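You operate a simulated robot arm through the tools that you are given. There is no shell and no other tool. Be economical: measure what you need, move in short steps, check, and stop when the job is done.

You run a simulated robot arm. Do the job below in one go: nothing can be reset, and whatever is moved stays where it is left.

TASK
Gas the blue line to about 4: shut purge, open cylinder and valve.
Fine: yellow valve shut, black wheel and blue valve open, silver knob at 4; watch the blue gauge; the other valves stay as they are.
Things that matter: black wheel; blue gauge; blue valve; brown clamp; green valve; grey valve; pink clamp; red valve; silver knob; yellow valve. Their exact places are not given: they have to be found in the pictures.

The check looks at the end state, three seconds after you hand in, the way a careful person would. Anything else that was tipped, shoved, dropped, spilled or broken makes it a failure.

THE ROBOT
A 7-joint arm with a two-finger parallel gripper on a trunk, on a base that drives. Base frame: it is fixed to the floor where the robot stands at the start and does not move with it; the origin is under the middle of the robot, x ahead of it, y to its left, z up; the surface under the hand at the start is at about z = 0.85. Lengths are in m, angles in degrees, forces in N, time in s.
With the tool pointing down near the work surface it reaches from about 0.38 to 0.8 m from the robot's upright axis, wherever it stands. Its first joint turns from -143.0 to 143.0 degrees. Places, roughly: black wheel [0.6, 0.6, 1.2]; blue gauge [0.6, 0, 1.5]; blue valve [0.6, 0, 1.3]; brown clamp [0.5, 0.3, 1]; green valve [0.6, -0.1, 1.3]; grey valve [0.6, -0.3, 1.3]; pink clamp [0.5, -0.3, 0.9]; red valve [0.6, 0.2, 1.3]; silver knob [0.6, 0.3, 1.3]; yellow valve [0.6, 0, 1.2]. Payload 3 kg.
Tool frame: the origin (TCP) lies between the finger pads and is the grasp point; the fingertips stand 0.03 m ahead of it; z points along the fingers, y is the line along which they close. Largest opening 0.11 m; finger width 0.02, thickness 0.01; the body of the gripper, 0.048 by 0.112 m, starts 0.055 m behind the TCP.
Orientation is told as [roll, pitch, yaw] about the base's x, y, z axes, in that order, counted from this pose: with the fingers straight down and closing along the base's y, the tool's x points along the base's -x, its y along +y and its z along -z.

THE INTERFACE
- The arm moves only by the tool send_rows. Its argument "commands" is a list of rows, each a list of 2 entries, a list of its own where there are three numbers: the shift along the base's x, y, z in m, then the turn, a rotation vector about the base's x, y, z in degrees. In form: [[[x, y, z], [ax, ay, az]], ...]. A call has 1 to 8 rows; each row shifts and turns the commanded pose from where the row before left it. "gripper" is the opening, from 0 (shut) to 1 (fully open), set as the call begins (left out, the last holds). Each row takes 0.2 s and may step no farther than 0.05 m and 8.6 degrees from the row before; otherwise, or with a gripper value out of range, the whole call is refused. A pose out of reach is approached as far as the arm can. The call stops where the force on the tool passes 60 N (or 10 N more than at its start, if that is more) or the arm is blocked; 0.2 s more then pass. Each finger travels about 0.153 m/s and halts on what it meets, pressing with about 31 N; the grip force reading is that of the motor and also rises with nothing between the fingers. The clock runs only during rows and for 0.2 s after the last one: add rows that do not move to give the fingers time. The reply holds the time, the measured pose of the TCP, the force on the tool along the base axes, the opening and the grip force, in the units named above and with some noise, with the torque about the TCP (base axes, N m) and any sound that the robot's microphone picked up, and new pictures: "views" is both (left out), scene, wrist or none.
- Cameras (640 x 400 px; columns grow to the right, rows downward): "scene" is now at [0.4888, 0.1515, 1.5292]; the picture's right is [0.00, -0.91, 0.42], its down [-0.52, 0.36, 0.78] and it looks along [-0.85, -0.22, -0.47] (base axes); focal length 214 px, centre (320, 200). "wrist" rides on the gripper at [0.072, 0.017, -0.103] in the tool frame; the picture's right is [-0.23, 0.97, 0.00], its down [-0.76, -0.18, -0.62] and it looks along [-0.61, -0.14, 0.78] (tool axes); focal length 222 px, centre (320, 200).
- slide_trunk(by): slides the trunk up (or, below 0, down) by that many m; the arm and the scene camera ride with it, the base frame stays. It gives what a move gives, with no picture.
- drive_base(legs): drives the robot by 1 to 6 legs, each [ahead, turn to the left] in m and degrees, along the robot's own axes; the way and the turn of a leg run together, so that a leg with both is an arc; at most 1.5 m and 180 degrees a leg. The arm and the cameras ride along, it lands a little off, and it stops where it bumps. It gives what a move gives, and a new picture of the scene camera.
- aim_head(pan, tilt): turns the head with the scene camera to pan (to the left, within 80 degrees either way) and tilt (down, from -29 to 69), counted from straight ahead of the robot. It gives what a move gives, and a new picture of the scene camera.
- measure_at(camera, pixels): for up to 12 pixels [column, row] of the newest picture of that camera ("zoom" is the newest enlarged one), the place [x, y, z] in the base frame of the surface seen there, good to about 0.003 m. No time passes.
- close_up(camera, box): a new picture of the part [left, top, right, bottom] of that camera's present view, enlarged. No time passes.
- close_job(): hands the job in; it is judged then, once.

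Go step by step. Measure first, check grasps and placings, and put right what went wrong. The budget is 80 turns and 260 pictures, counting those below and the enlarged ones. Unless the task says otherwise, let go and move clear before handing in, and close with one line.

The tools are called as name(argument=value, ...) on one line, values as JSON. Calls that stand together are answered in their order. send_rows: Moves the arm, as the interface text tells. Its arguments: {"type":"object","properties":{"commands":{"type":"array","items":{"type":"array"}},"gripper":{"type":"number"},"views":{"type":"string","enum":["both","scene","wrist","none"]}},"required":["commands"]} The other tools are called the same way: slide_trunk (by) slides the trunk up or down; drive_base (legs) drives the base; aim_head (pan, tilt) turns the head that bears the scene camera; measure_at (camera, pixels) gives the place of the surface under pixels of a picture; close_up (camera, box) takes an enlarged picture of a part of a camera's view; close_job () hands the job in.

At the start:

```text
t: 0.0
tcp_pos: [0.4648, 0.1816, 1.4579]
ee_rot: [0.0, 0.1, 0.0]
force: [0.9, -0.3, -0.4]
moment: [-0.01, 0.01, 0.01]
gripper_width: 0.1098
finger_force: 0.0
trunk travel left (down, up): [-0.455, 0.035]
robot x, y, heading: [0.0021, 0.0009, -0.1]
head pan, tilt: [-24.8, 58.6]
```

scene: 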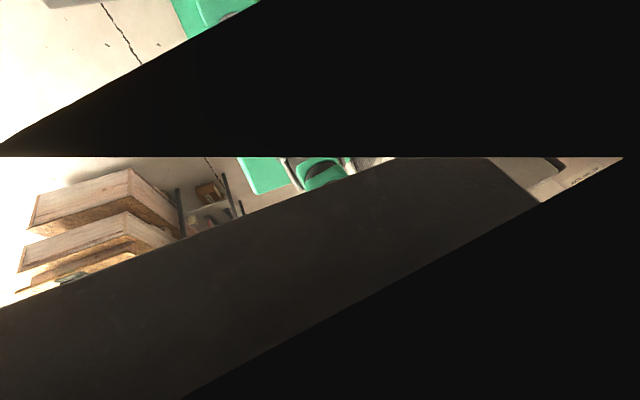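
wrist: 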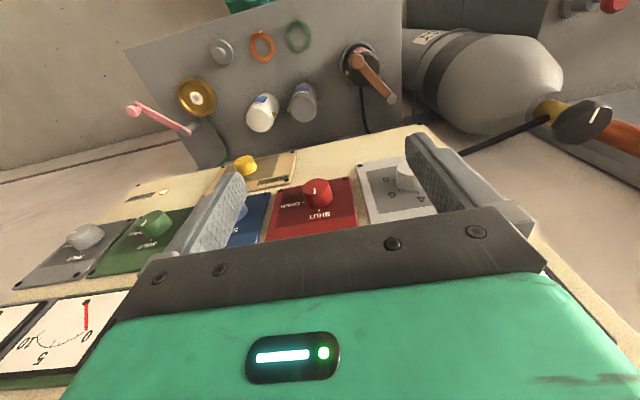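

The wrist picture shows the panel upside down: knobs around rows 190–240, gauges at the bottom left. The scene camera is looking at the robot itself, so I'll turn the head forward.

aim_head(pan=0, tilt=20)

```text
t: 1.1
tcp_pos: [0.4659, 0.1817, 1.4595]
ee_rot: [0.1, 0.1, 0.0]
force: [-0.7, -0.8, 0.4]
moment: [-0.02, 0.01, -0.01]
gripper_width: 0.11
finger_force: 0.1
trunk travel left (down, up): [-0.455, 0.035]
robot x, y, heading: [0.0013, 0.0023, -0.1]
head pan, tilt: [0.0, 20.0]
```

scene: 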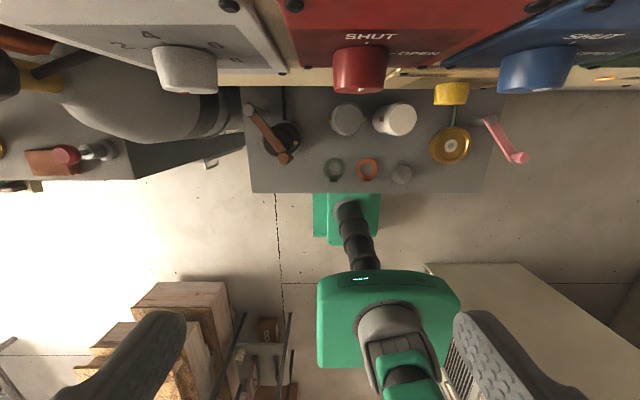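

The scene camera sits near the hand and looks down, with the fingers at the bottom corners; the knobs are along the top rows. Tilting it up fully should show the panel.

aim_head(pan=0, tilt=-29)

measure_at(camera="wrist", pixels=[[85, 237], [155, 222], [245, 166], [240, 212], [318, 190], [405, 178], [585, 118], [60, 330], [310, 215], [390, 215]])

```text
t: 2.2
tcp_pos: [0.4532, 0.1811, 1.4625]
ee_rot: [-0.2, -0.3, 0.0]
force: [-83.1, -3.0, -32.3]
moment: [0.16, -0.05, -1.01]
gripper_width: 0.1101
finger_force: 0.1
trunk travel left (down, up): [-0.455, 0.035]
robot x, y, heading: [0.0022, 0.0012, 0.2]
head pan, tilt: [0.0, -28.6]
```

scene: 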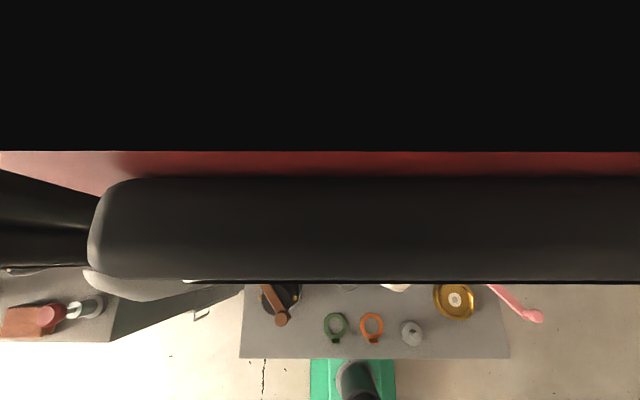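

```text
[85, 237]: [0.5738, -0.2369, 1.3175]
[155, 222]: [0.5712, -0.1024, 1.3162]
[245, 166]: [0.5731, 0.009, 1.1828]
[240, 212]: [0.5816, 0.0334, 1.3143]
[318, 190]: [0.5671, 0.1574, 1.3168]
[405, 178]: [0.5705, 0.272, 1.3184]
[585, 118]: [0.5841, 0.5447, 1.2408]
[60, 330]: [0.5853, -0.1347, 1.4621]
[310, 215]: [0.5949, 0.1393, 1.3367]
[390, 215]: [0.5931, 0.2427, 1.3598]
```

Tilting the head up pushed the hand (force -83 N in x), so the head is touching something. I'll turn it back to where it was free.

aim_head(pan=0, tilt=20)

```text
t: 3.4
tcp_pos: [0.4662, 0.1808, 1.4589]
ee_rot: [0.0, 0.0, 0.0]
force: [-1.4, -0.4, -0.2]
moment: [-0.01, 0.04, 0.01]
gripper_width: 0.1101
finger_force: 0.1
trunk travel left (down, up): [-0.455, 0.035]
robot x, y, heading: [0.0022, -0.0024, -0.0]
head pan, tilt: [0.0, 20.0]
```

scene: 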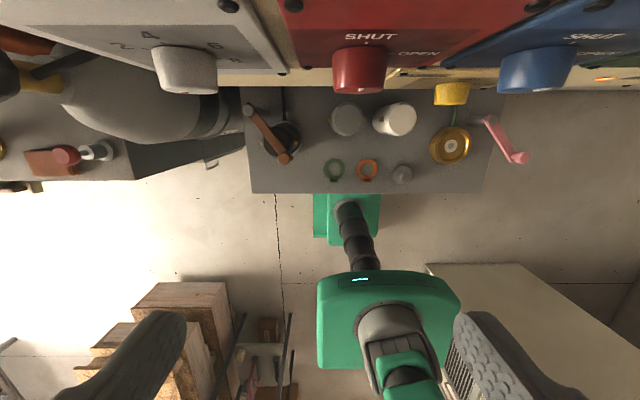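

Force is clear again. Next I'll draw back from the panel and start turning the tool to point ahead (+x).

send_rows(commands=[[[-0.03, 0, 0], [0, 0, 0]], [[-0.02, 0, 0], [0, -8.5, 0]], [[0, 0, 0], [0, -8.5, 0]], [[0, 0, 0], [0, -8.5, 0]], [[0, 0, 0], [0, -8.5, 0]], [[0, 0, 0], [0, -8.5, 0]]])

```text
t: 4.8
tcp_pos: [0.4163, 0.1813, 1.4593]
ee_rot: [0.0, -42.7, 0.0]
force: [0.0, -0.9, -0.5]
moment: [0.03, 0.0, -0.02]
gripper_width: 0.11
finger_force: 0.1
trunk travel left (down, up): [-0.455, 0.035]
robot x, y, heading: [-0.0017, 0.0005, 0.0]
head pan, tilt: [0.0, 20.0]
```

scene: 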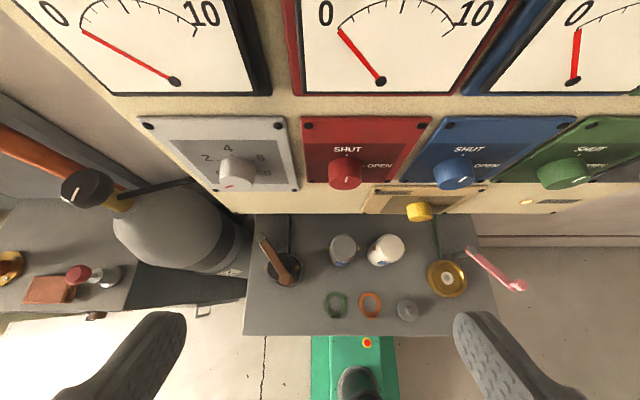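
wrist: 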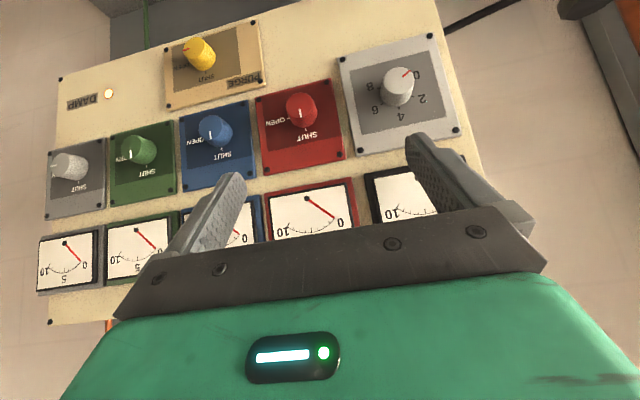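

Both cameras ride with the hand; the panel with five knobs, gauges and the yellow purge is now visible. I'll finish the turn to horizontal.

send_rows(commands=[[[0, 0, 0], [0, -8.5, 0]], [[0, 0, 0], [0, -8.5, 0]], [[0, 0, 0], [0, -8.5, 0]], [[0, 0, 0], [0, -8.5, 0]], [[0, 0, 0], [0, -8.5, 0]], [[0, 0, 0], [0, -4.7, 0]]])

```text
t: 6.2
tcp_pos: [0.421, 0.185, 1.469]
ee_rot: [-2.1, -83.9, 0.9]
force: [0.8, 1.1, -0.3]
moment: [-0.01, 0.01, -0.02]
gripper_width: 0.1099
finger_force: 0.1
out of reach, approached as far as the arm can: row 5, 6
trunk travel left (down, up): [-0.455, 0.035]
robot x, y, heading: [-0.0027, 0.0019, 0.1]
head pan, tilt: [0.0, 20.0]
```

scene: 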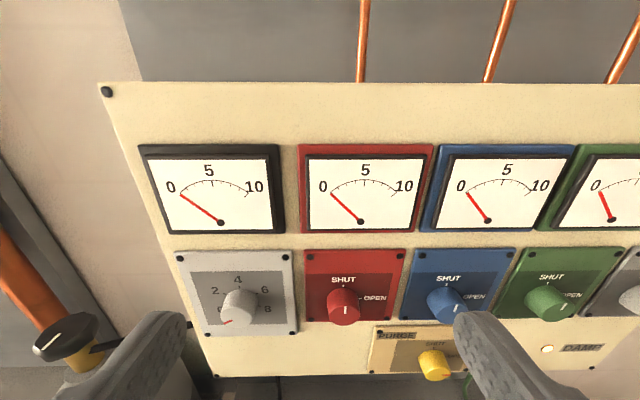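
wrist: 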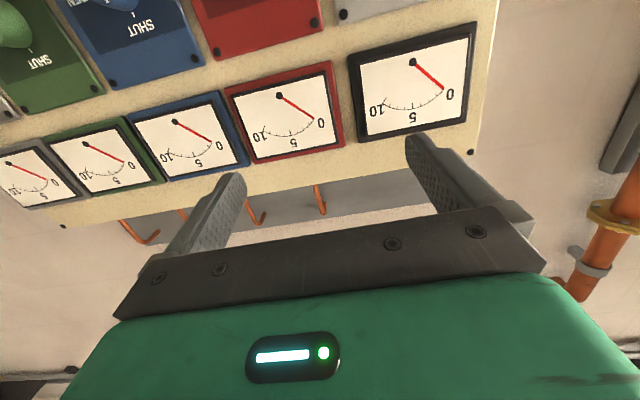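

The wrist is at its reach limit up here, and the knobs are lower (z≈1.32). I'll slide the trunk down 0.16 and look at each knob up close.

slide_trunk(by=-0.16)

send_rows(commands=[[[-0.03, 0, 0], [0, 0, 0]], [[0, 0, 0], [0, 0, 0]]])

```text
t: 8.0
tcp_pos: [0.4219, 0.1839, 1.3088]
ee_rot: [-1.2, -83.9, 0.0]
force: [-0.1, 0.0, 0.1]
moment: [0.01, 0.01, 0.01]
gripper_width: 0.11
finger_force: 0.1
trunk travel left (down, up): [-0.295, 0.195]
robot x, y, heading: [0.0012, -0.0034, -0.1]
head pan, tilt: [0.0, 20.0]
```

```text
t: 8.6
tcp_pos: [0.3929, 0.1891, 1.3181]
ee_rot: [-1.1, -83.8, -0.3]
force: [0.0, -0.1, -0.1]
moment: [0.0, -0.03, -0.01]
gripper_width: 0.1101
finger_force: 0.1
out of reach, approached as far as the arm can: row 1
trunk travel left (down, up): [-0.295, 0.195]
robot x, y, heading: [-0.0007, 0.0023, -0.1]
head pan, tilt: [0.0, 20.0]
```

scene: 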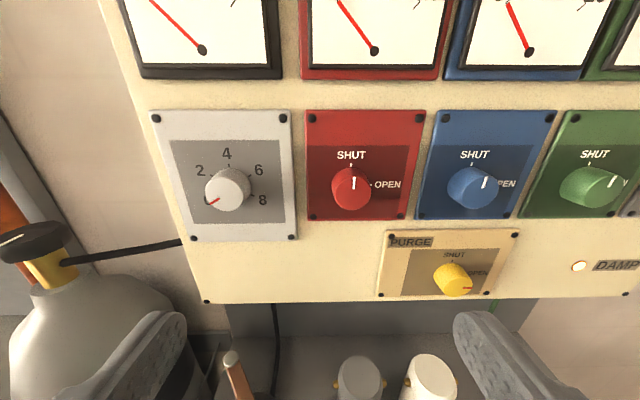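
wrist: 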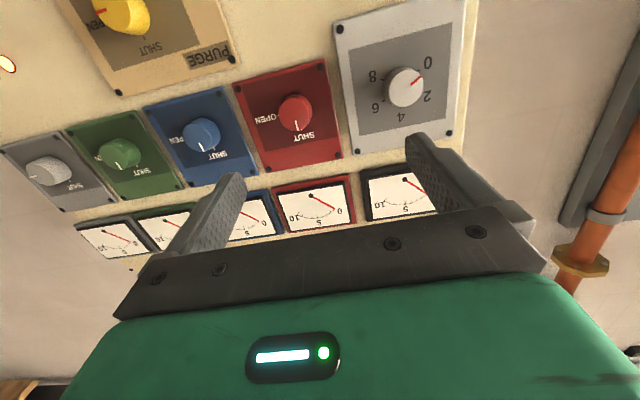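

All valves appear to be visible; I need their indicator marks. Zooming on blue/yellow and silver.

close_up(camera="scene", box=[380, 100, 640, 310])

close_up(camera="scene", box=[140, 100, 430, 300])

measure_at(camera="scene", pixels=[[227, 190], [351, 188], [472, 188], [590, 187], [452, 280], [40, 240], [265, 225], [170, 225], [440, 205], [400, 285], [285, 125]])

close_up(camera="wrist", box=[0, 0, 340, 212])

```text
1.90 times, centred on (510, 205) of scene
```

zoom: 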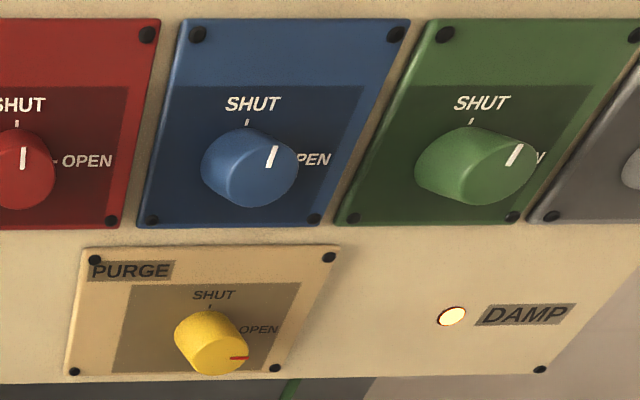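

```text
2.00 times, centred on (285, 200) of scene
```

zoom: 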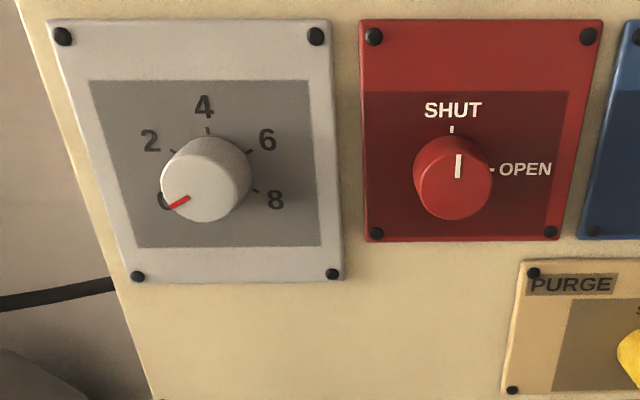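

```text
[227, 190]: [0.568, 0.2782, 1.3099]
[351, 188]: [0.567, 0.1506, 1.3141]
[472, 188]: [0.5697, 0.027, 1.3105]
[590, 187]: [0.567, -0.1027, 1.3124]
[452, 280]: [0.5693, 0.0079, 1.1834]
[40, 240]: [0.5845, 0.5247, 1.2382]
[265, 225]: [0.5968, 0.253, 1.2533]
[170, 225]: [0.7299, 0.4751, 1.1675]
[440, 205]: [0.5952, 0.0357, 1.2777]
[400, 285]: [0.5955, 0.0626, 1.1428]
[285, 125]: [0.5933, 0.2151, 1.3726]
```

```text
1.88 times, centred on (170, 106) of wrist
```

zoom: 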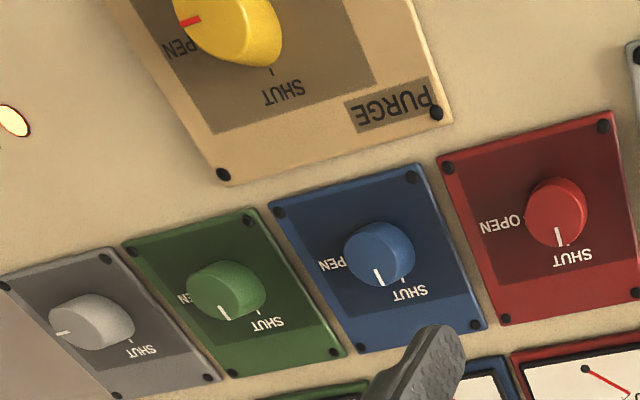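

Blue, red and green marks point to SHUT; yellow and grey point to OPEN; silver is at 0. Next I'll move the hand in front of yellow (≈[0.569, 0.008, 1.183]), pre-rolled +45° so that I can turn it -90°.

send_rows(commands=[[[0.01, -0.0226, -0.017], [5.6, 0, 0]], [[0.01, -0.0226, -0.017], [5.6, 0, 0]], [[0.01, -0.0226, -0.017], [5.6, 0, 0]], [[0.01, -0.0226, -0.017], [5.6, 0, 0]], [[0.01, -0.0226, -0.017], [5.6, 0, 0]], [[0.01, -0.0226, -0.017], [5.6, 0, 0]], [[0.01, -0.0226, -0.017], [5.6, 0, 0]], [[0.01, -0.0226, -0.017], [5.6, 0, 0]]])

```text
t: 10.4
tcp_pos: [0.4501, 0.1264, 1.3064]
ee_rot: [67.9, -58.2, -67.2]
force: [-0.9, 0.2, -1.1]
moment: [-0.04, -0.01, -0.09]
gripper_width: 0.1098
finger_force: 0.0
out of reach, approached as far as the arm can: row 1, 2, 3, 4, 6, 7, 8
trunk travel left (down, up): [-0.295, 0.195]
robot x, y, heading: [-0.0003, -0.0015, -0.2]
head pan, tilt: [0.0, 20.0]
```

scene: 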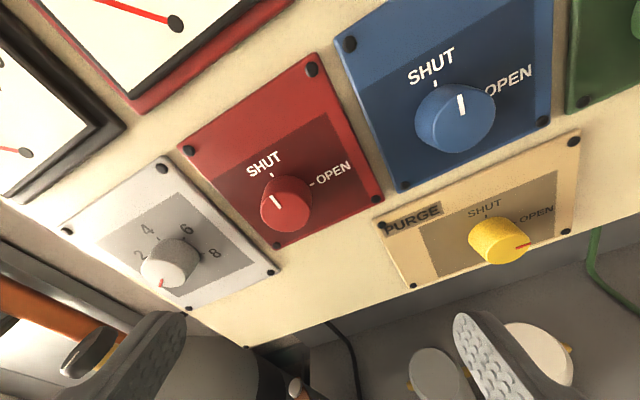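
wrist: 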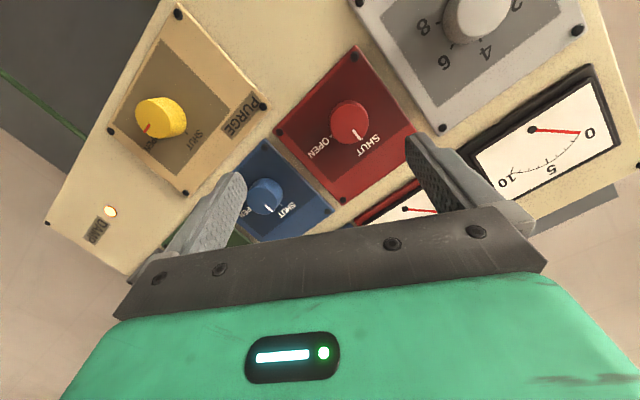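

Many rows were out of reach because the hand is too near the robot for a level tool. I'll back the base up 0.18 m to make room.

drive_base(legs=[[-0.18, 0]])

```text
t: 11.9
tcp_pos: [0.2681, 0.1255, 1.3044]
ee_rot: [67.9, -58.3, -67.1]
force: [1.0, 1.1, -0.6]
moment: [-0.01, -0.02, 0.02]
gripper_width: 0.11
finger_force: 0.0
trunk travel left (down, up): [-0.295, 0.195]
robot x, y, heading: [-0.1829, 0.0034, -0.0]
head pan, tilt: [0.0, 20.0]
```

scene: 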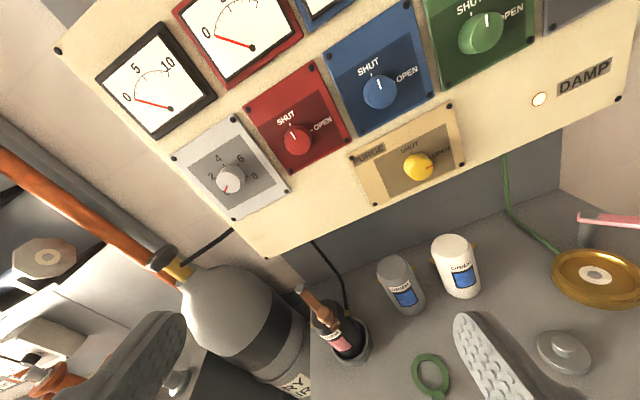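

There is room now. I'll send the hand forward and watch which pose it settles to.

send_rows(commands=[[[0.04, 0, 0], [0, 0, 0]], [[0.04, 0, 0], [0, 0, 0]], [[0.04, 0, 0], [0, 0, 0]], [[0.04, 0, 0], [0, 0, 0]]], views="none")

```text
t: 12.9
tcp_pos: [0.4292, 0.1233, 1.307]
ee_rot: [68.0, -58.4, -67.2]
force: [-1.3, 0.0, 0.3]
moment: [-0.01, -0.02, 0.0]
gripper_width: 0.1102
finger_force: 0.0
trunk travel left (down, up): [-0.295, 0.195]
robot x, y, heading: [-0.1856, -0.0024, -0.1]
head pan, tilt: [0.0, 20.0]
```

Commands build on the measured pose, so I can correct it: the tool is 11° low and rolled about 29°. I'll level it, add roll to about 45°, and go in front of yellow at x≈0.48.

send_rows(commands=[[[0.006, -0.0144, -0.0155], [2, -1.42, -0.47]], [[0.006, -0.0144, -0.0155], [2, -1.42, -0.47]], [[0.006, -0.0144, -0.0155], [2, -1.42, -0.47]], [[0.006, -0.0144, -0.0155], [2, -1.42, -0.47]], [[0.006, -0.0144, -0.0155], [2, -1.42, -0.47]], [[0.006, -0.0144, -0.0155], [2, -1.42, -0.47]], [[0.006, -0.0144, -0.0155], [2, -1.42, -0.47]], [[0.006, -0.0144, -0.0155], [2, -1.42, -0.47]]])

```text
t: 14.7
tcp_pos: [0.4759, 0.0105, 1.182]
ee_rot: [91.2, -44.8, -89.2]
force: [-0.2, 0.4, -0.7]
moment: [0.0, 0.02, 0.0]
gripper_width: 0.1102
finger_force: 0.1
trunk travel left (down, up): [-0.295, 0.195]
robot x, y, heading: [-0.1804, -0.0005, 0.1]
head pan, tilt: [0.0, 20.0]
```

scene: 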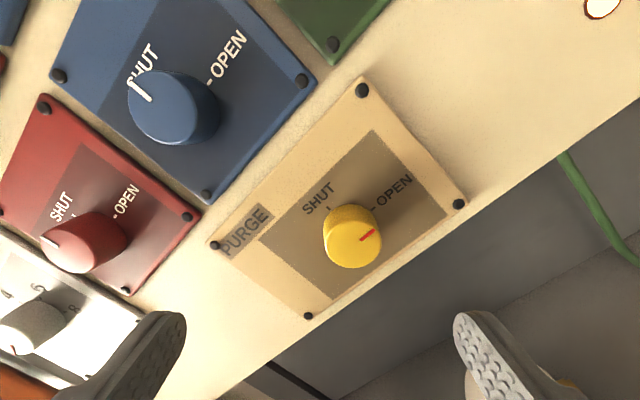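
wrist: 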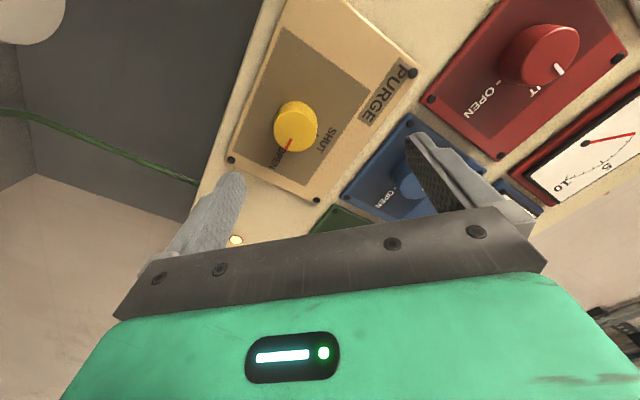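

The tool is level, rolled 45°, in front of yellow (scene px ~(352,243)). I'll measure the knob face and plate.

measure_at(camera="scene", pixels=[[352, 245], [328, 245], [380, 245], [352, 222], [352, 264], [300, 260], [372, 210], [320, 250], [176, 108], [85, 243]])

```text
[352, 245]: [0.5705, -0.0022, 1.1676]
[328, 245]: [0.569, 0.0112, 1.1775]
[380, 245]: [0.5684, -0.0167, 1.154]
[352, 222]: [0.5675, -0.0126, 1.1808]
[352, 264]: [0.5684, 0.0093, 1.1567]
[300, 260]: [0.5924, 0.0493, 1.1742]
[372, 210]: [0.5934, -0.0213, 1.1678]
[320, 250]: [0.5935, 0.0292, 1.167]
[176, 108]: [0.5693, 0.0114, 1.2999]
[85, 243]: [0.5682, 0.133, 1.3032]
```

The yellow face centre is about (0.569, -0.002, 1.167). I'll centre on it and go in to x≈0.557.

send_rows(commands=[[[0, -0.0125, -0.015], [0, 0, 0]], [[0.03, 0, 0], [0, 0, 0]], [[0.03, 0, 0], [0, 0, 0]], [[0.02, 0, 0], [0, 0, 0]], [[0, 0, 0], [0, 0, 0]]])

```text
t: 15.9
tcp_pos: [0.5566, -0.0008, 1.1662]
ee_rot: [91.1, -44.8, -89.2]
force: [0.5, -0.7, -0.4]
moment: [0.0, 0.0, 0.0]
gripper_width: 0.1098
finger_force: 0.0
trunk travel left (down, up): [-0.295, 0.195]
robot x, y, heading: [-0.1796, 0.0011, 0.4]
head pan, tilt: [0.0, 20.0]
```

scene: 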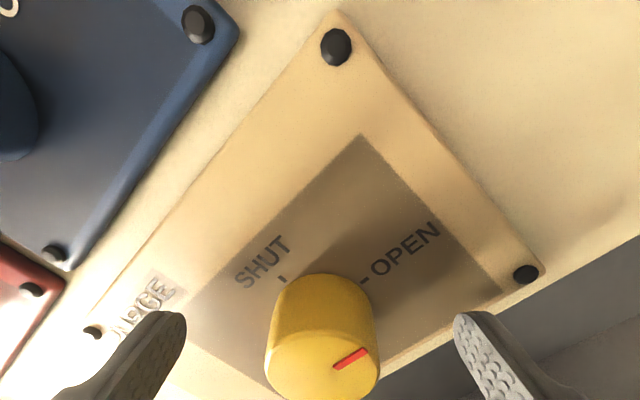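
wrist: 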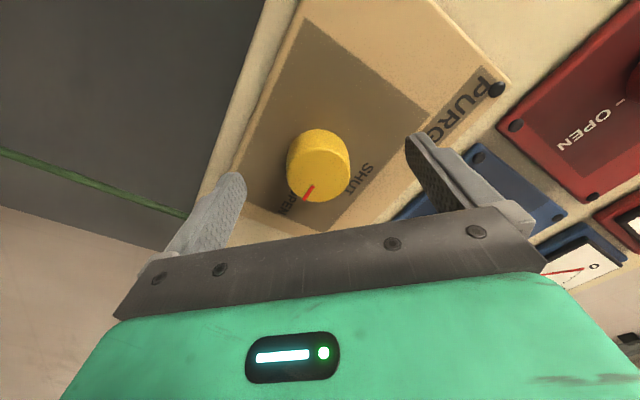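

The knob is centred between the fingers (px ~320). Closing.

send_rows(commands=[[[0, 0, 0], [0, 0, 0]], [[0, 0, 0], [0, 0, 0]], [[0, 0, 0], [0, 0, 0]]], gripper=0, views="scene")

```text
t: 16.7
tcp_pos: [0.5572, -0.003, 1.1657]
ee_rot: [91.0, -44.7, -89.2]
force: [-2.2, -4.8, -4.4]
moment: [0.0, 0.21, -0.32]
gripper_width: 0.0405
finger_force: 45.4
trunk travel left (down, up): [-0.295, 0.195]
robot x, y, heading: [-0.1817, 0.0012, 0.0]
head pan, tilt: [0.0, 20.0]
```

scene: 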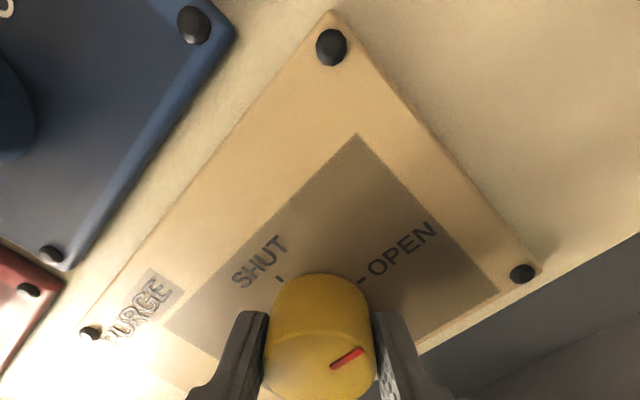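

Held at 0.0405 m. Next, turn it counter-clockwise (negative about x) by 90°, in two halves; here is the first.

send_rows(commands=[[[0, 0, 0], [-7.5, 0, 0]], [[0, 0, 0], [-7.5, 0, 0]], [[0, 0, 0], [-7.5, 0, 0]], [[0, 0, 0], [-7.5, 0, 0]], [[0, 0, 0], [-7.5, 0, 0]], [[0, 0, 0], [-7.5, 0, 0]]], views="scene")

```text
t: 18.1
tcp_pos: [0.5568, -0.0025, 1.1662]
ee_rot: [15.7, -89.4, -14.0]
force: [-7.0, -0.8, -4.1]
moment: [0.03, 0.64, 0.04]
gripper_width: 0.0407
finger_force: 45.2
trunk travel left (down, up): [-0.295, 0.195]
robot x, y, heading: [-0.1814, 0.0001, -0.2]
head pan, tilt: [0.0, 20.0]
```

scene: 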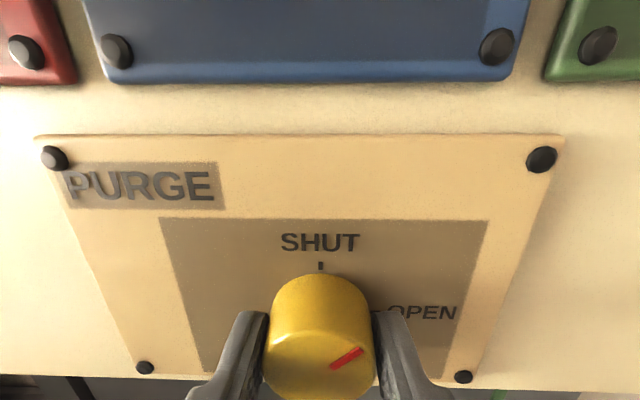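

The knob turns with the fingers. Second half.

send_rows(commands=[[[0, 0, 0], [-7.5, 0, 0]], [[0, 0, 0], [-7.5, 0, 0]], [[0, 0, 0], [-7.5, 0, 0]], [[0, 0, 0], [-7.5, 0, 0]], [[0, 0, 0], [-7.5, 0, 0]], [[0, 0, 0], [-7.5, 0, 0]]], views="scene")

```text
t: 19.5
tcp_pos: [0.5562, -0.0015, 1.1669]
ee_rot: [-87.6, -45.0, 89.1]
force: [-22.0, 11.4, -21.1]
moment: [0.65, 0.55, 0.84]
gripper_width: 0.0405
finger_force: 45.5
trunk travel left (down, up): [-0.295, 0.195]
robot x, y, heading: [-0.1833, 0.0006, 0.0]
head pan, tilt: [0.0, 20.0]
```

scene: 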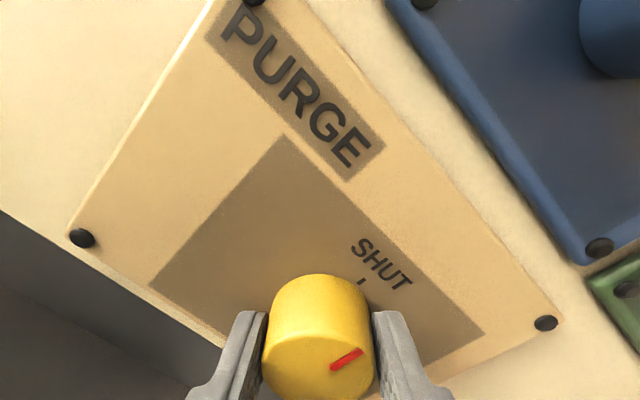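

The stop appears reached (moment about x 0.65). Release and back off to check.

send_rows(commands=[[[0, 0, 0], [0, 0, 0]], [[0, 0, 0], [0, 0, 0]], [[0, 0, 0], [0, 0, 0]], [[-0.03, 0, 0], [0, 0, 0]], [[-0.04, 0, 0], [0, 0, 0]], [[-0.04, 0, 0], [0, 0, 0]]], gripper=1, views="scene")

```text
t: 20.9
tcp_pos: [0.4488, -0.0005, 1.177]
ee_rot: [-87.7, -45.2, 89.2]
force: [-1.1, 1.1, -0.6]
moment: [-0.02, -0.01, -0.04]
gripper_width: 0.11
finger_force: 0.1
out of reach, approached as far as the arm can: row 6
trunk travel left (down, up): [-0.295, 0.195]
robot x, y, heading: [-0.1807, -0.0009, 0.1]
head pan, tilt: [0.0, 20.0]
```

scene: 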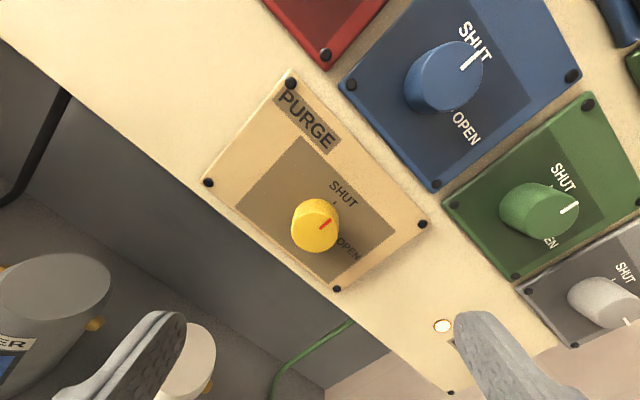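

Yellow's red mark now points to SHUT. Hand is at -45° roll, which suits turning blue +90°. Measuring the blue face.

measure_at(camera="scene", pixels=[[460, 74], [438, 80], [480, 62], [450, 52], [466, 92], [315, 230], [312, 208], [313, 248], [296, 228], [336, 228]])

close_up(camera="scene", box=[200, 0, 600, 250])

```text
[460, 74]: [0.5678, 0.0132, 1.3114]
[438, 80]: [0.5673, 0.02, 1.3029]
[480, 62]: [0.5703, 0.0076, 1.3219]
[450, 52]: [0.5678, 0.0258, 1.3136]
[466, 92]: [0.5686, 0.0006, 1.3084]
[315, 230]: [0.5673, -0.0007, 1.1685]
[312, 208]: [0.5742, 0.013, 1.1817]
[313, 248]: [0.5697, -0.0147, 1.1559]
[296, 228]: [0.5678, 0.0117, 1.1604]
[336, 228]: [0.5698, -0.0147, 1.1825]
```

```text
1.60 times, centred on (400, 125) of scene
```

zoom: 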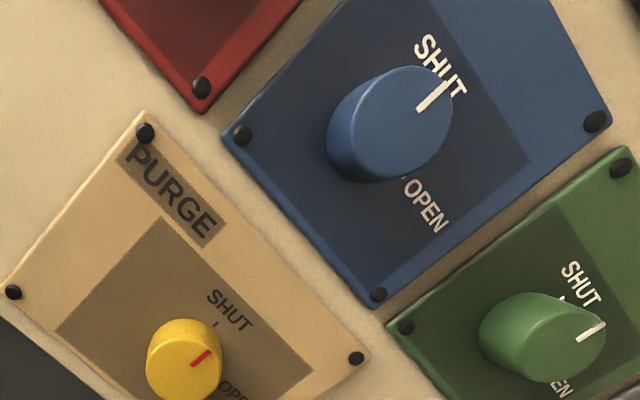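

Yellow's mark points squarely at SHUT. Blue's face centre is about (0.013, 1.311); moving in front to verify.

send_rows(commands=[[[0.005, 0.0034, 0.0335], [0, 0, 0]], [[0.005, 0.0034, 0.0335], [0, 0, 0]], [[0.005, 0.0034, 0.0335], [0, 0, 0]], [[0.006, 0.0033, 0.0335], [0, 0, 0]]])

```text
t: 21.9
tcp_pos: [0.4687, 0.0118, 1.3074]
ee_rot: [-87.7, -45.3, 89.0]
force: [0.6, -0.1, -0.1]
moment: [0.0, 0.0, -0.02]
gripper_width: 0.1099
finger_force: 0.1
trunk travel left (down, up): [-0.295, 0.195]
robot x, y, heading: [-0.1817, 0.0035, 0.2]
head pan, tilt: [0.0, 20.0]
```

scene: 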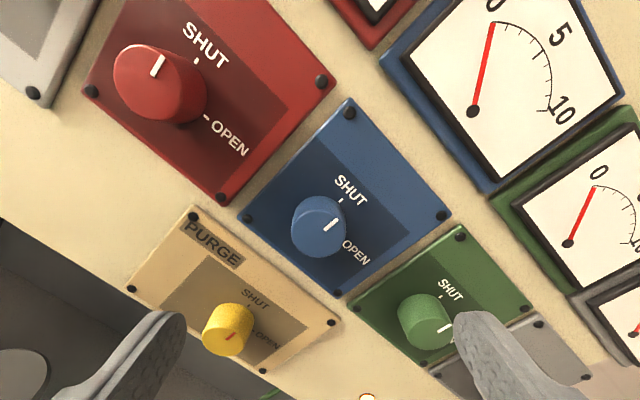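
wrist: 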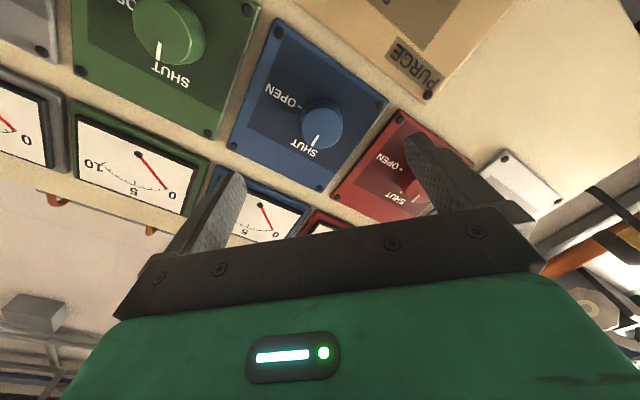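

close_up(camera="scene", box=[260, 180, 380, 255])

measure_at(camera="scene", pixels=[[320, 230], [296, 230], [342, 230], [320, 207], [320, 252]])

```text
5.33 times, centred on (320, 218) of scene
```

zoom: 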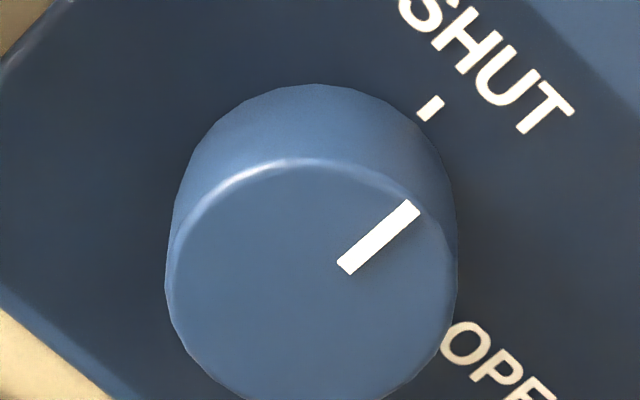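

```text
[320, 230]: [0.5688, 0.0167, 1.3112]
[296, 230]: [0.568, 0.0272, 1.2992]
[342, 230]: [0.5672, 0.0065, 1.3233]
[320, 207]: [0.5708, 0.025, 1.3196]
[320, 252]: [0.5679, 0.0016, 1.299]
```

The blue face centre is ≈ (0.014, 1.308), nearly aligned with the TCP. Moving in, then closing.

send_rows(commands=[[[0.03, 0.002, 0.0005], [0, 0, 0]], [[0.03, 0, 0], [0, 0, 0]], [[0.028, 0, 0], [0, 0, 0]], [[0, 0, 0], [0, 0, 0]]], views="scene")

send_rows(commands=[[[0, 0, 0], [0, 0, 0]], [[0, 0, 0], [0, 0, 0]], [[0, 0, 0], [0, 0, 0]]], gripper=0, views="scene")

```text
t: 22.9
tcp_pos: [0.5569, 0.0143, 1.3056]
ee_rot: [-87.7, -45.3, 89.2]
force: [-0.6, 0.0, -0.2]
moment: [0.01, 0.0, 0.01]
gripper_width: 0.1101
finger_force: 0.2
trunk travel left (down, up): [-0.295, 0.195]
robot x, y, heading: [-0.1842, -0.0005, -0.1]
head pan, tilt: [0.0, 20.0]
```

scene: 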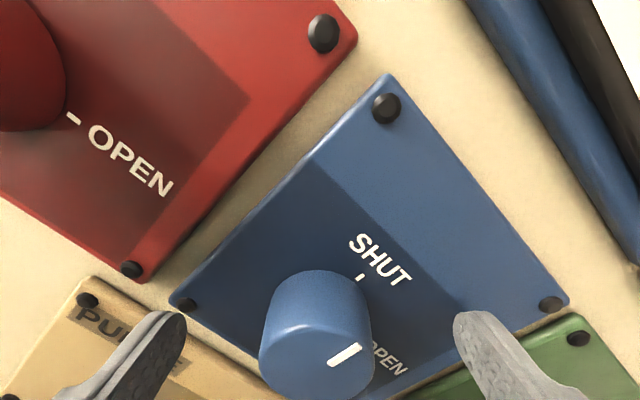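

```text
t: 23.7
tcp_pos: [0.5563, 0.0138, 1.3049]
ee_rot: [-87.7, -45.2, 89.1]
force: [-3.1, 3.5, -5.7]
moment: [0.11, 0.27, 0.09]
gripper_width: 0.0405
finger_force: 45.1
trunk travel left (down, up): [-0.295, 0.195]
robot x, y, heading: [-0.1819, -0.0013, 0.0]
head pan, tilt: [0.0, 20.0]
```

scene: 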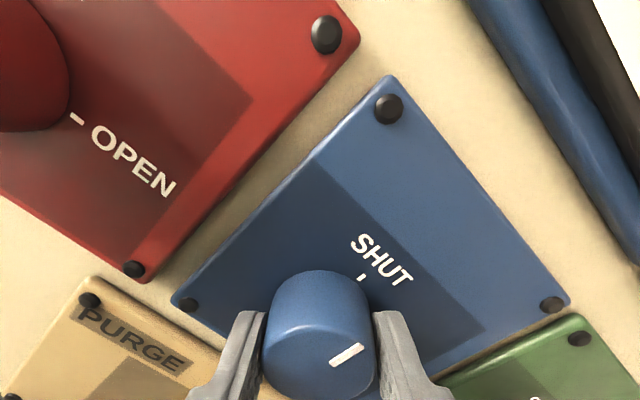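

Held. Turning blue clockwise (+x) by 90°.

send_rows(commands=[[[0, 0, 0], [7.5, 0, 0]], [[0, 0, 0], [7.5, 0, 0]], [[0, 0, 0], [7.5, 0, 0]], [[0, 0, 0], [7.5, 0, 0]], [[0, 0, 0], [7.5, 0, 0]], [[0, 0, 0], [7.5, 0, 0]]], views="none")

send_rows(commands=[[[0, 0, 0], [7.5, 0, 0]], [[0, 0, 0], [7.5, 0, 0]], [[0, 0, 0], [7.5, 0, 0]], [[0, 0, 0], [7.5, 0, 0]], [[0, 0, 0], [7.5, 0, 0]], [[0, 0, 0], [7.5, 0, 0]]], views="scene")

```text
t: 25.1
tcp_pos: [0.5566, 0.0148, 1.3071]
ee_rot: [30.1, -89.3, -28.5]
force: [-17.7, 10.5, -24.2]
moment: [-0.01, 0.07, 0.31]
gripper_width: 0.0402
finger_force: 45.3
trunk travel left (down, up): [-0.295, 0.195]
robot x, y, heading: [-0.1823, 0.0009, 0.2]
head pan, tilt: [0.0, 20.0]
```

```text
t: 26.5
tcp_pos: [0.5569, 0.013, 1.3059]
ee_rot: [90.8, -44.6, -89.1]
force: [-27.5, -3.7, -35.2]
moment: [-0.08, 1.44, -0.16]
gripper_width: 0.0402
finger_force: 45.3
trunk travel left (down, up): [-0.295, 0.195]
robot x, y, heading: [-0.1828, 0.0001, -0.1]
head pan, tilt: [0.0, 20.0]
```

scene: 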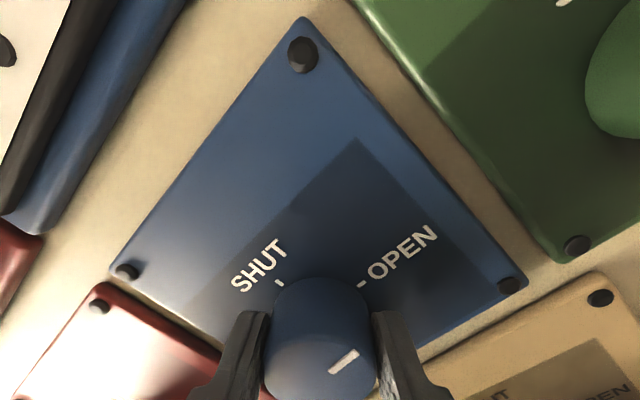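

The mark now points toward OPEN. Releasing, backing off and levelling the roll to look towards the cylinder.

send_rows(commands=[[[0, 0, 0], [0, 0, 0]], [[0, 0, 0], [0, 0, 0]], [[0, 0, 0], [0, 0, 0]], [[-0.03, 0, 0], [0, 0, 0]], [[-0.04, 0, 0], [0, 0, 0]], [[-0.02, 0.03, 0], [-7.5, 0, 0]], [[0, 0.04, 0], [-7.5, 0, 0]], [[0, 0.04, 0], [-7.5, 0, 0]]], gripper=1, views="none")

send_rows(commands=[[[0, 0.045, -0.01], [-7.5, 0, 0]], [[0, 0.045, -0.01], [-7.5, 0, 0]], [[0, 0.045, -0.01], [-7.5, 0, 0]], [[0, 0.045, -0.01], [0, 0, 0]]])

```text
t: 28.3
tcp_pos: [0.4696, 0.1233, 1.308]
ee_rot: [90.3, -67.3, -88.7]
force: [-0.3, -0.9, 0.1]
moment: [0.05, 0.02, 0.07]
gripper_width: 0.11
finger_force: 0.1
trunk travel left (down, up): [-0.295, 0.195]
robot x, y, heading: [-0.1805, -0.0006, 0.4]
head pan, tilt: [0.0, 20.0]
```

```text
t: 29.3
tcp_pos: [0.4668, 0.305, 1.2665]
ee_rot: [18.5, -89.3, -16.8]
force: [-0.5, -1.7, 1.2]
moment: [0.0, 0.03, 0.05]
gripper_width: 0.1102
finger_force: 0.0
trunk travel left (down, up): [-0.295, 0.195]
robot x, y, heading: [-0.1815, -0.0011, -0.1]
head pan, tilt: [0.0, 20.0]
```

scene: 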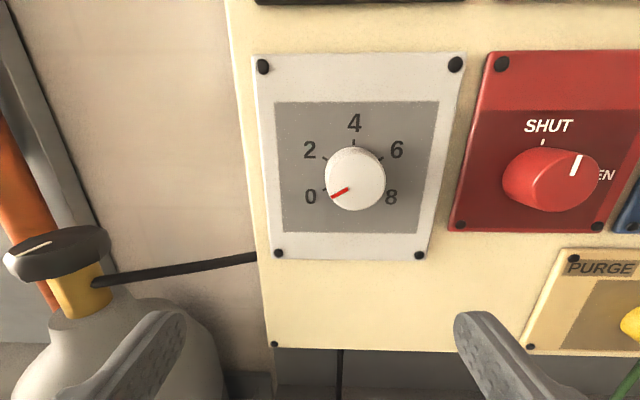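
wrist: 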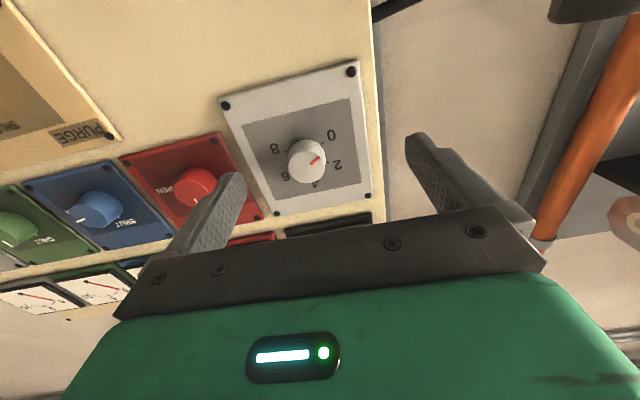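

Blue/yellow done. The black wheel (px ~(57,250)) sits on top of the cylinder's stem, seemingly with a vertical axis. Panning left to see it.

aim_head(pan=35, tilt=35)

```text
t: 30.3
tcp_pos: [0.4669, 0.3037, 1.2674]
ee_rot: [25.8, -89.5, -24.1]
force: [0.2, 0.5, -0.7]
moment: [0.0, 0.04, 0.03]
gripper_width: 0.1101
finger_force: 0.1
trunk travel left (down, up): [-0.295, 0.195]
robot x, y, heading: [-0.1818, 0.001, -0.0]
head pan, tilt: [35.0, 35.0]
```

scene: 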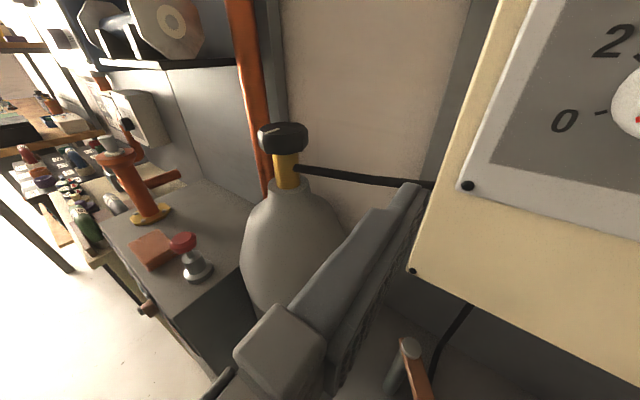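

The wheel is at px (283,137), a flat disc on a yellow stem with a vertical axis. Measuring and zooming.

measure_at(camera="scene", pixels=[[283, 128], [260, 132], [306, 132], [284, 124], [284, 145], [283, 170], [260, 145], [305, 145]])

close_up(camera="scene", box=[220, 90, 348, 170])

```text
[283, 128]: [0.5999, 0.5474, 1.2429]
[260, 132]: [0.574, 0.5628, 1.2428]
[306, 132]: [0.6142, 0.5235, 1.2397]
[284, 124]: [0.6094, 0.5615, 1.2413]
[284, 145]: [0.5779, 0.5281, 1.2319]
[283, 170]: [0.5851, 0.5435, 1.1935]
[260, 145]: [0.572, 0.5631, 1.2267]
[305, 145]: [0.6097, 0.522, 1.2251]
```

```text
5.00 times, centred on (284, 130) of scene
```

zoom: 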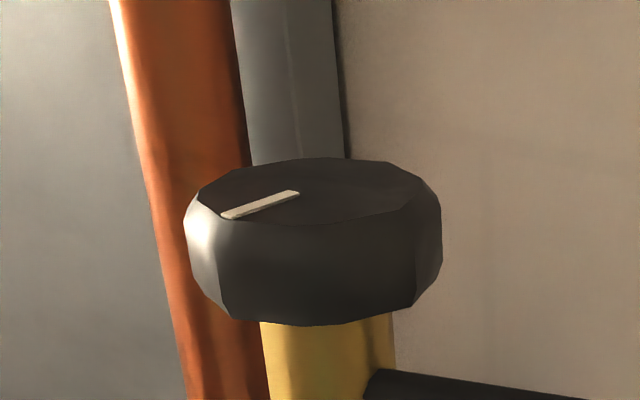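

The wheel has centre ≈ (0.599, 0.550), top z 1.243, diameter ≈ 0.06, vertical axis, so the tool must point down there, and it's too far from the base. First fold the tool back down and up.

send_rows(commands=[[[0, -0.01, 0.015], [0, 8.2, 0]], [[0, -0.01, 0.015], [0, 8.2, 0]], [[0, -0.01, 0.015], [0, 8.2, 0]], [[-0.01, -0.01, 0.015], [0, 8.2, 0]], [[-0.01, -0.01, 0.015], [0, 8.2, 0]], [[-0.01, -0.01, 0.015], [0, 8.2, 0]], [[-0.01, -0.01, 0.015], [0, 8.2, 0]], [[-0.01, -0.01, 0.015], [0, 8.2, 0]]], views="none")

send_rows(commands=[[[-0.02, -0.01, 0.01], [0, 8, 0]], [[-0.02, -0.01, 0.01], [0, 8, 0]], [[-0.02, -0.01, 0.01], [0, 8, 0]]])

```text
t: 32.3
tcp_pos: [0.3636, 0.3313, 1.3848]
ee_rot: [1.4, -24.9, 10.8]
force: [-2.1, 5.5, -1.3]
moment: [-0.5, -0.27, -0.17]
gripper_width: 0.1097
finger_force: 0.0
trunk travel left (down, up): [-0.295, 0.195]
robot x, y, heading: [-0.1831, 0.0006, 0.0]
head pan, tilt: [35.0, 35.0]
stopped in row 8: the arm was blocked; the commanded pose is now the measured one
```

```text
t: 33.1
tcp_pos: [0.2619, 0.2655, 1.3171]
ee_rot: [6.1, -1.5, 9.2]
force: [0.0, -0.5, -0.4]
moment: [-0.01, 0.0, -0.03]
gripper_width: 0.1102
finger_force: 0.0
out of reach, approached as far as the arm can: row 1, 2, 3
trunk travel left (down, up): [-0.295, 0.195]
robot x, y, heading: [-0.1774, 0.0008, -0.0]
head pan, tilt: [35.0, 35.0]
```

scene: 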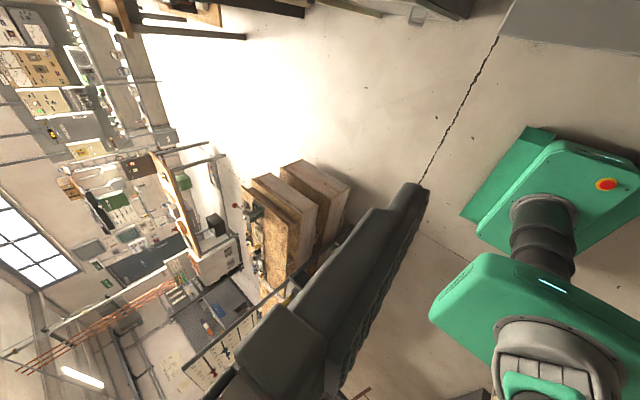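
wrist: 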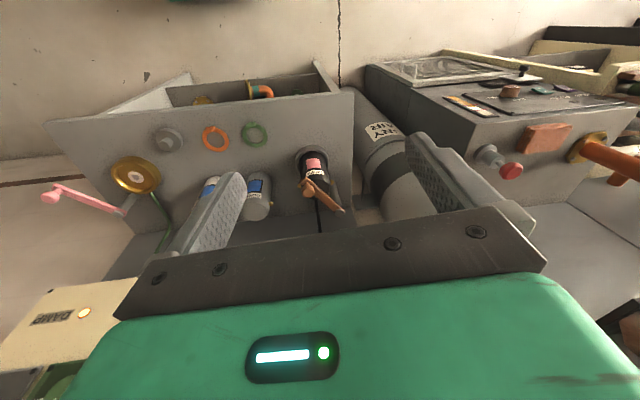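

The tool now points down; the arm was briefly blocked by its own limits only. Before driving I'll measure the bench edges and cylinder in the wrist view.

measure_at(camera="wrist", pixels=[[100, 120], [350, 95], [375, 70], [480, 145], [590, 130], [520, 175], [600, 220], [380, 170], [310, 190], [600, 165], [250, 60], [320, 20]])

slide_trunk(by=0.12)

```text
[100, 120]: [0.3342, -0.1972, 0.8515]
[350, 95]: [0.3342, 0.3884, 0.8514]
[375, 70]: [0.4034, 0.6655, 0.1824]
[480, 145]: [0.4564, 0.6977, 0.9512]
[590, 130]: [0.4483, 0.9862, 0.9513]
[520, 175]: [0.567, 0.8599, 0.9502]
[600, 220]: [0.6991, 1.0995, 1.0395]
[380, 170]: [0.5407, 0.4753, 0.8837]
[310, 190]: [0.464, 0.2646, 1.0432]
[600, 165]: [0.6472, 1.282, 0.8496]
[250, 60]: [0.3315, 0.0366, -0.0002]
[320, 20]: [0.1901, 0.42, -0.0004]
```

```text
t: 34.6
tcp_pos: [0.2629, 0.2661, 1.4371]
ee_rot: [6.1, -1.7, 9.2]
force: [-0.3, -0.3, -0.7]
moment: [-0.01, 0.0, 0.04]
gripper_width: 0.1099
finger_force: 0.0
trunk travel left (down, up): [-0.415, 0.075]
robot x, y, heading: [-0.1825, -0.0026, 0.1]
head pan, tilt: [35.0, 35.0]
```

The bench front is at x≈0.33 and the cabinet front at x≈0.45. I'll turn left 60° and go 0.30 m, putting the base near (-0.03, 0.26), about 0.7 m from the wheel.

drive_base(legs=[[0, 60], [0.3, 0]])

```text
t: 39.4
tcp_pos: [-0.0503, 0.7806, 1.4353]
ee_rot: [6.3, -1.9, 70.2]
force: [0.7, 0.5, 0.4]
moment: [0.09, 0.03, -0.01]
gripper_width: 0.1101
finger_force: 0.1
trunk travel left (down, up): [-0.415, 0.075]
robot x, y, heading: [-0.0157, 0.2551, 60.8]
head pan, tilt: [35.0, 35.0]
```

scene: 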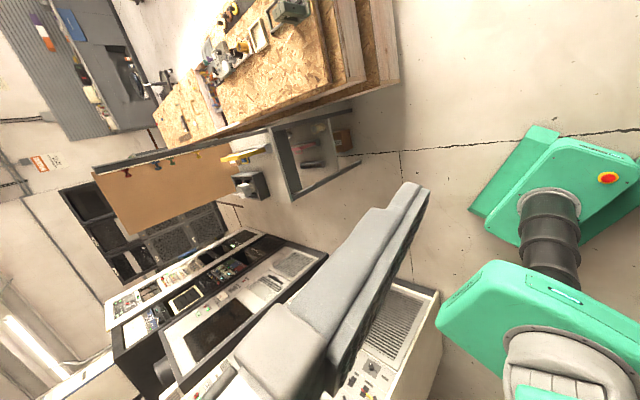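

At (-0.02, 0.26), heading 61°. Sweeping the hand round toward the wheel at z 1.43.

send_rows(commands=[[[0.048, 0, 0], [0, 0, -4]], [[0.048, 0, 0], [0, 0, -4]], [[0.048, 0, 0], [0, 0, -4]], [[0.048, 0, 0], [0, 0, -4]], [[0.048, -0.01, 0], [0, 0, -4]], [[0.048, -0.01, 0], [0, 0, -4]], [[0.045, -0.02, 0], [0, 0, -4]], [[0.045, -0.02, 0], [0, 0, -4]]], views="none")

aim_head(pan=0, tilt=15)

```text
t: 41.2
tcp_pos: [0.3183, 0.7094, 1.4111]
ee_rot: [6.2, -2.1, 37.9]
force: [-0.8, 0.2, 0.1]
moment: [-0.02, -0.02, -0.01]
gripper_width: 0.1099
finger_force: 0.0
out of reach, approached as far as the arm can: row 4, 5, 6, 7, 8
trunk travel left (down, up): [-0.415, 0.075]
robot x, y, heading: [-0.0175, 0.2523, 61.2]
head pan, tilt: [35.0, 35.0]
```

```text
t: 42.2
tcp_pos: [0.3194, 0.7105, 1.411]
ee_rot: [6.3, -2.1, 38.1]
force: [1.2, 0.0, -0.3]
moment: [-0.02, 0.0, 0.0]
gripper_width: 0.1097
finger_force: 0.0
trunk travel left (down, up): [-0.415, 0.075]
robot x, y, heading: [-0.018, 0.2514, 61.0]
head pan, tilt: [0.0, 15.0]
```

scene: 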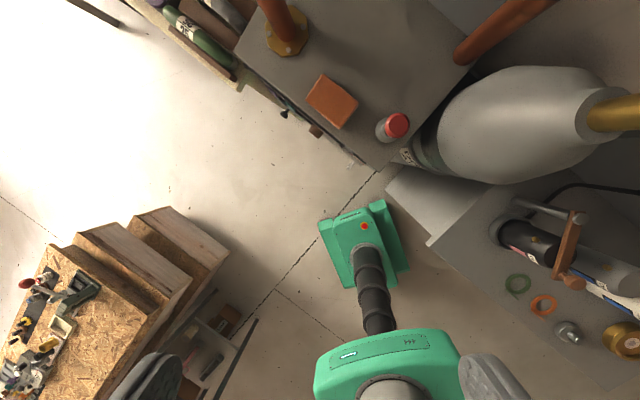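

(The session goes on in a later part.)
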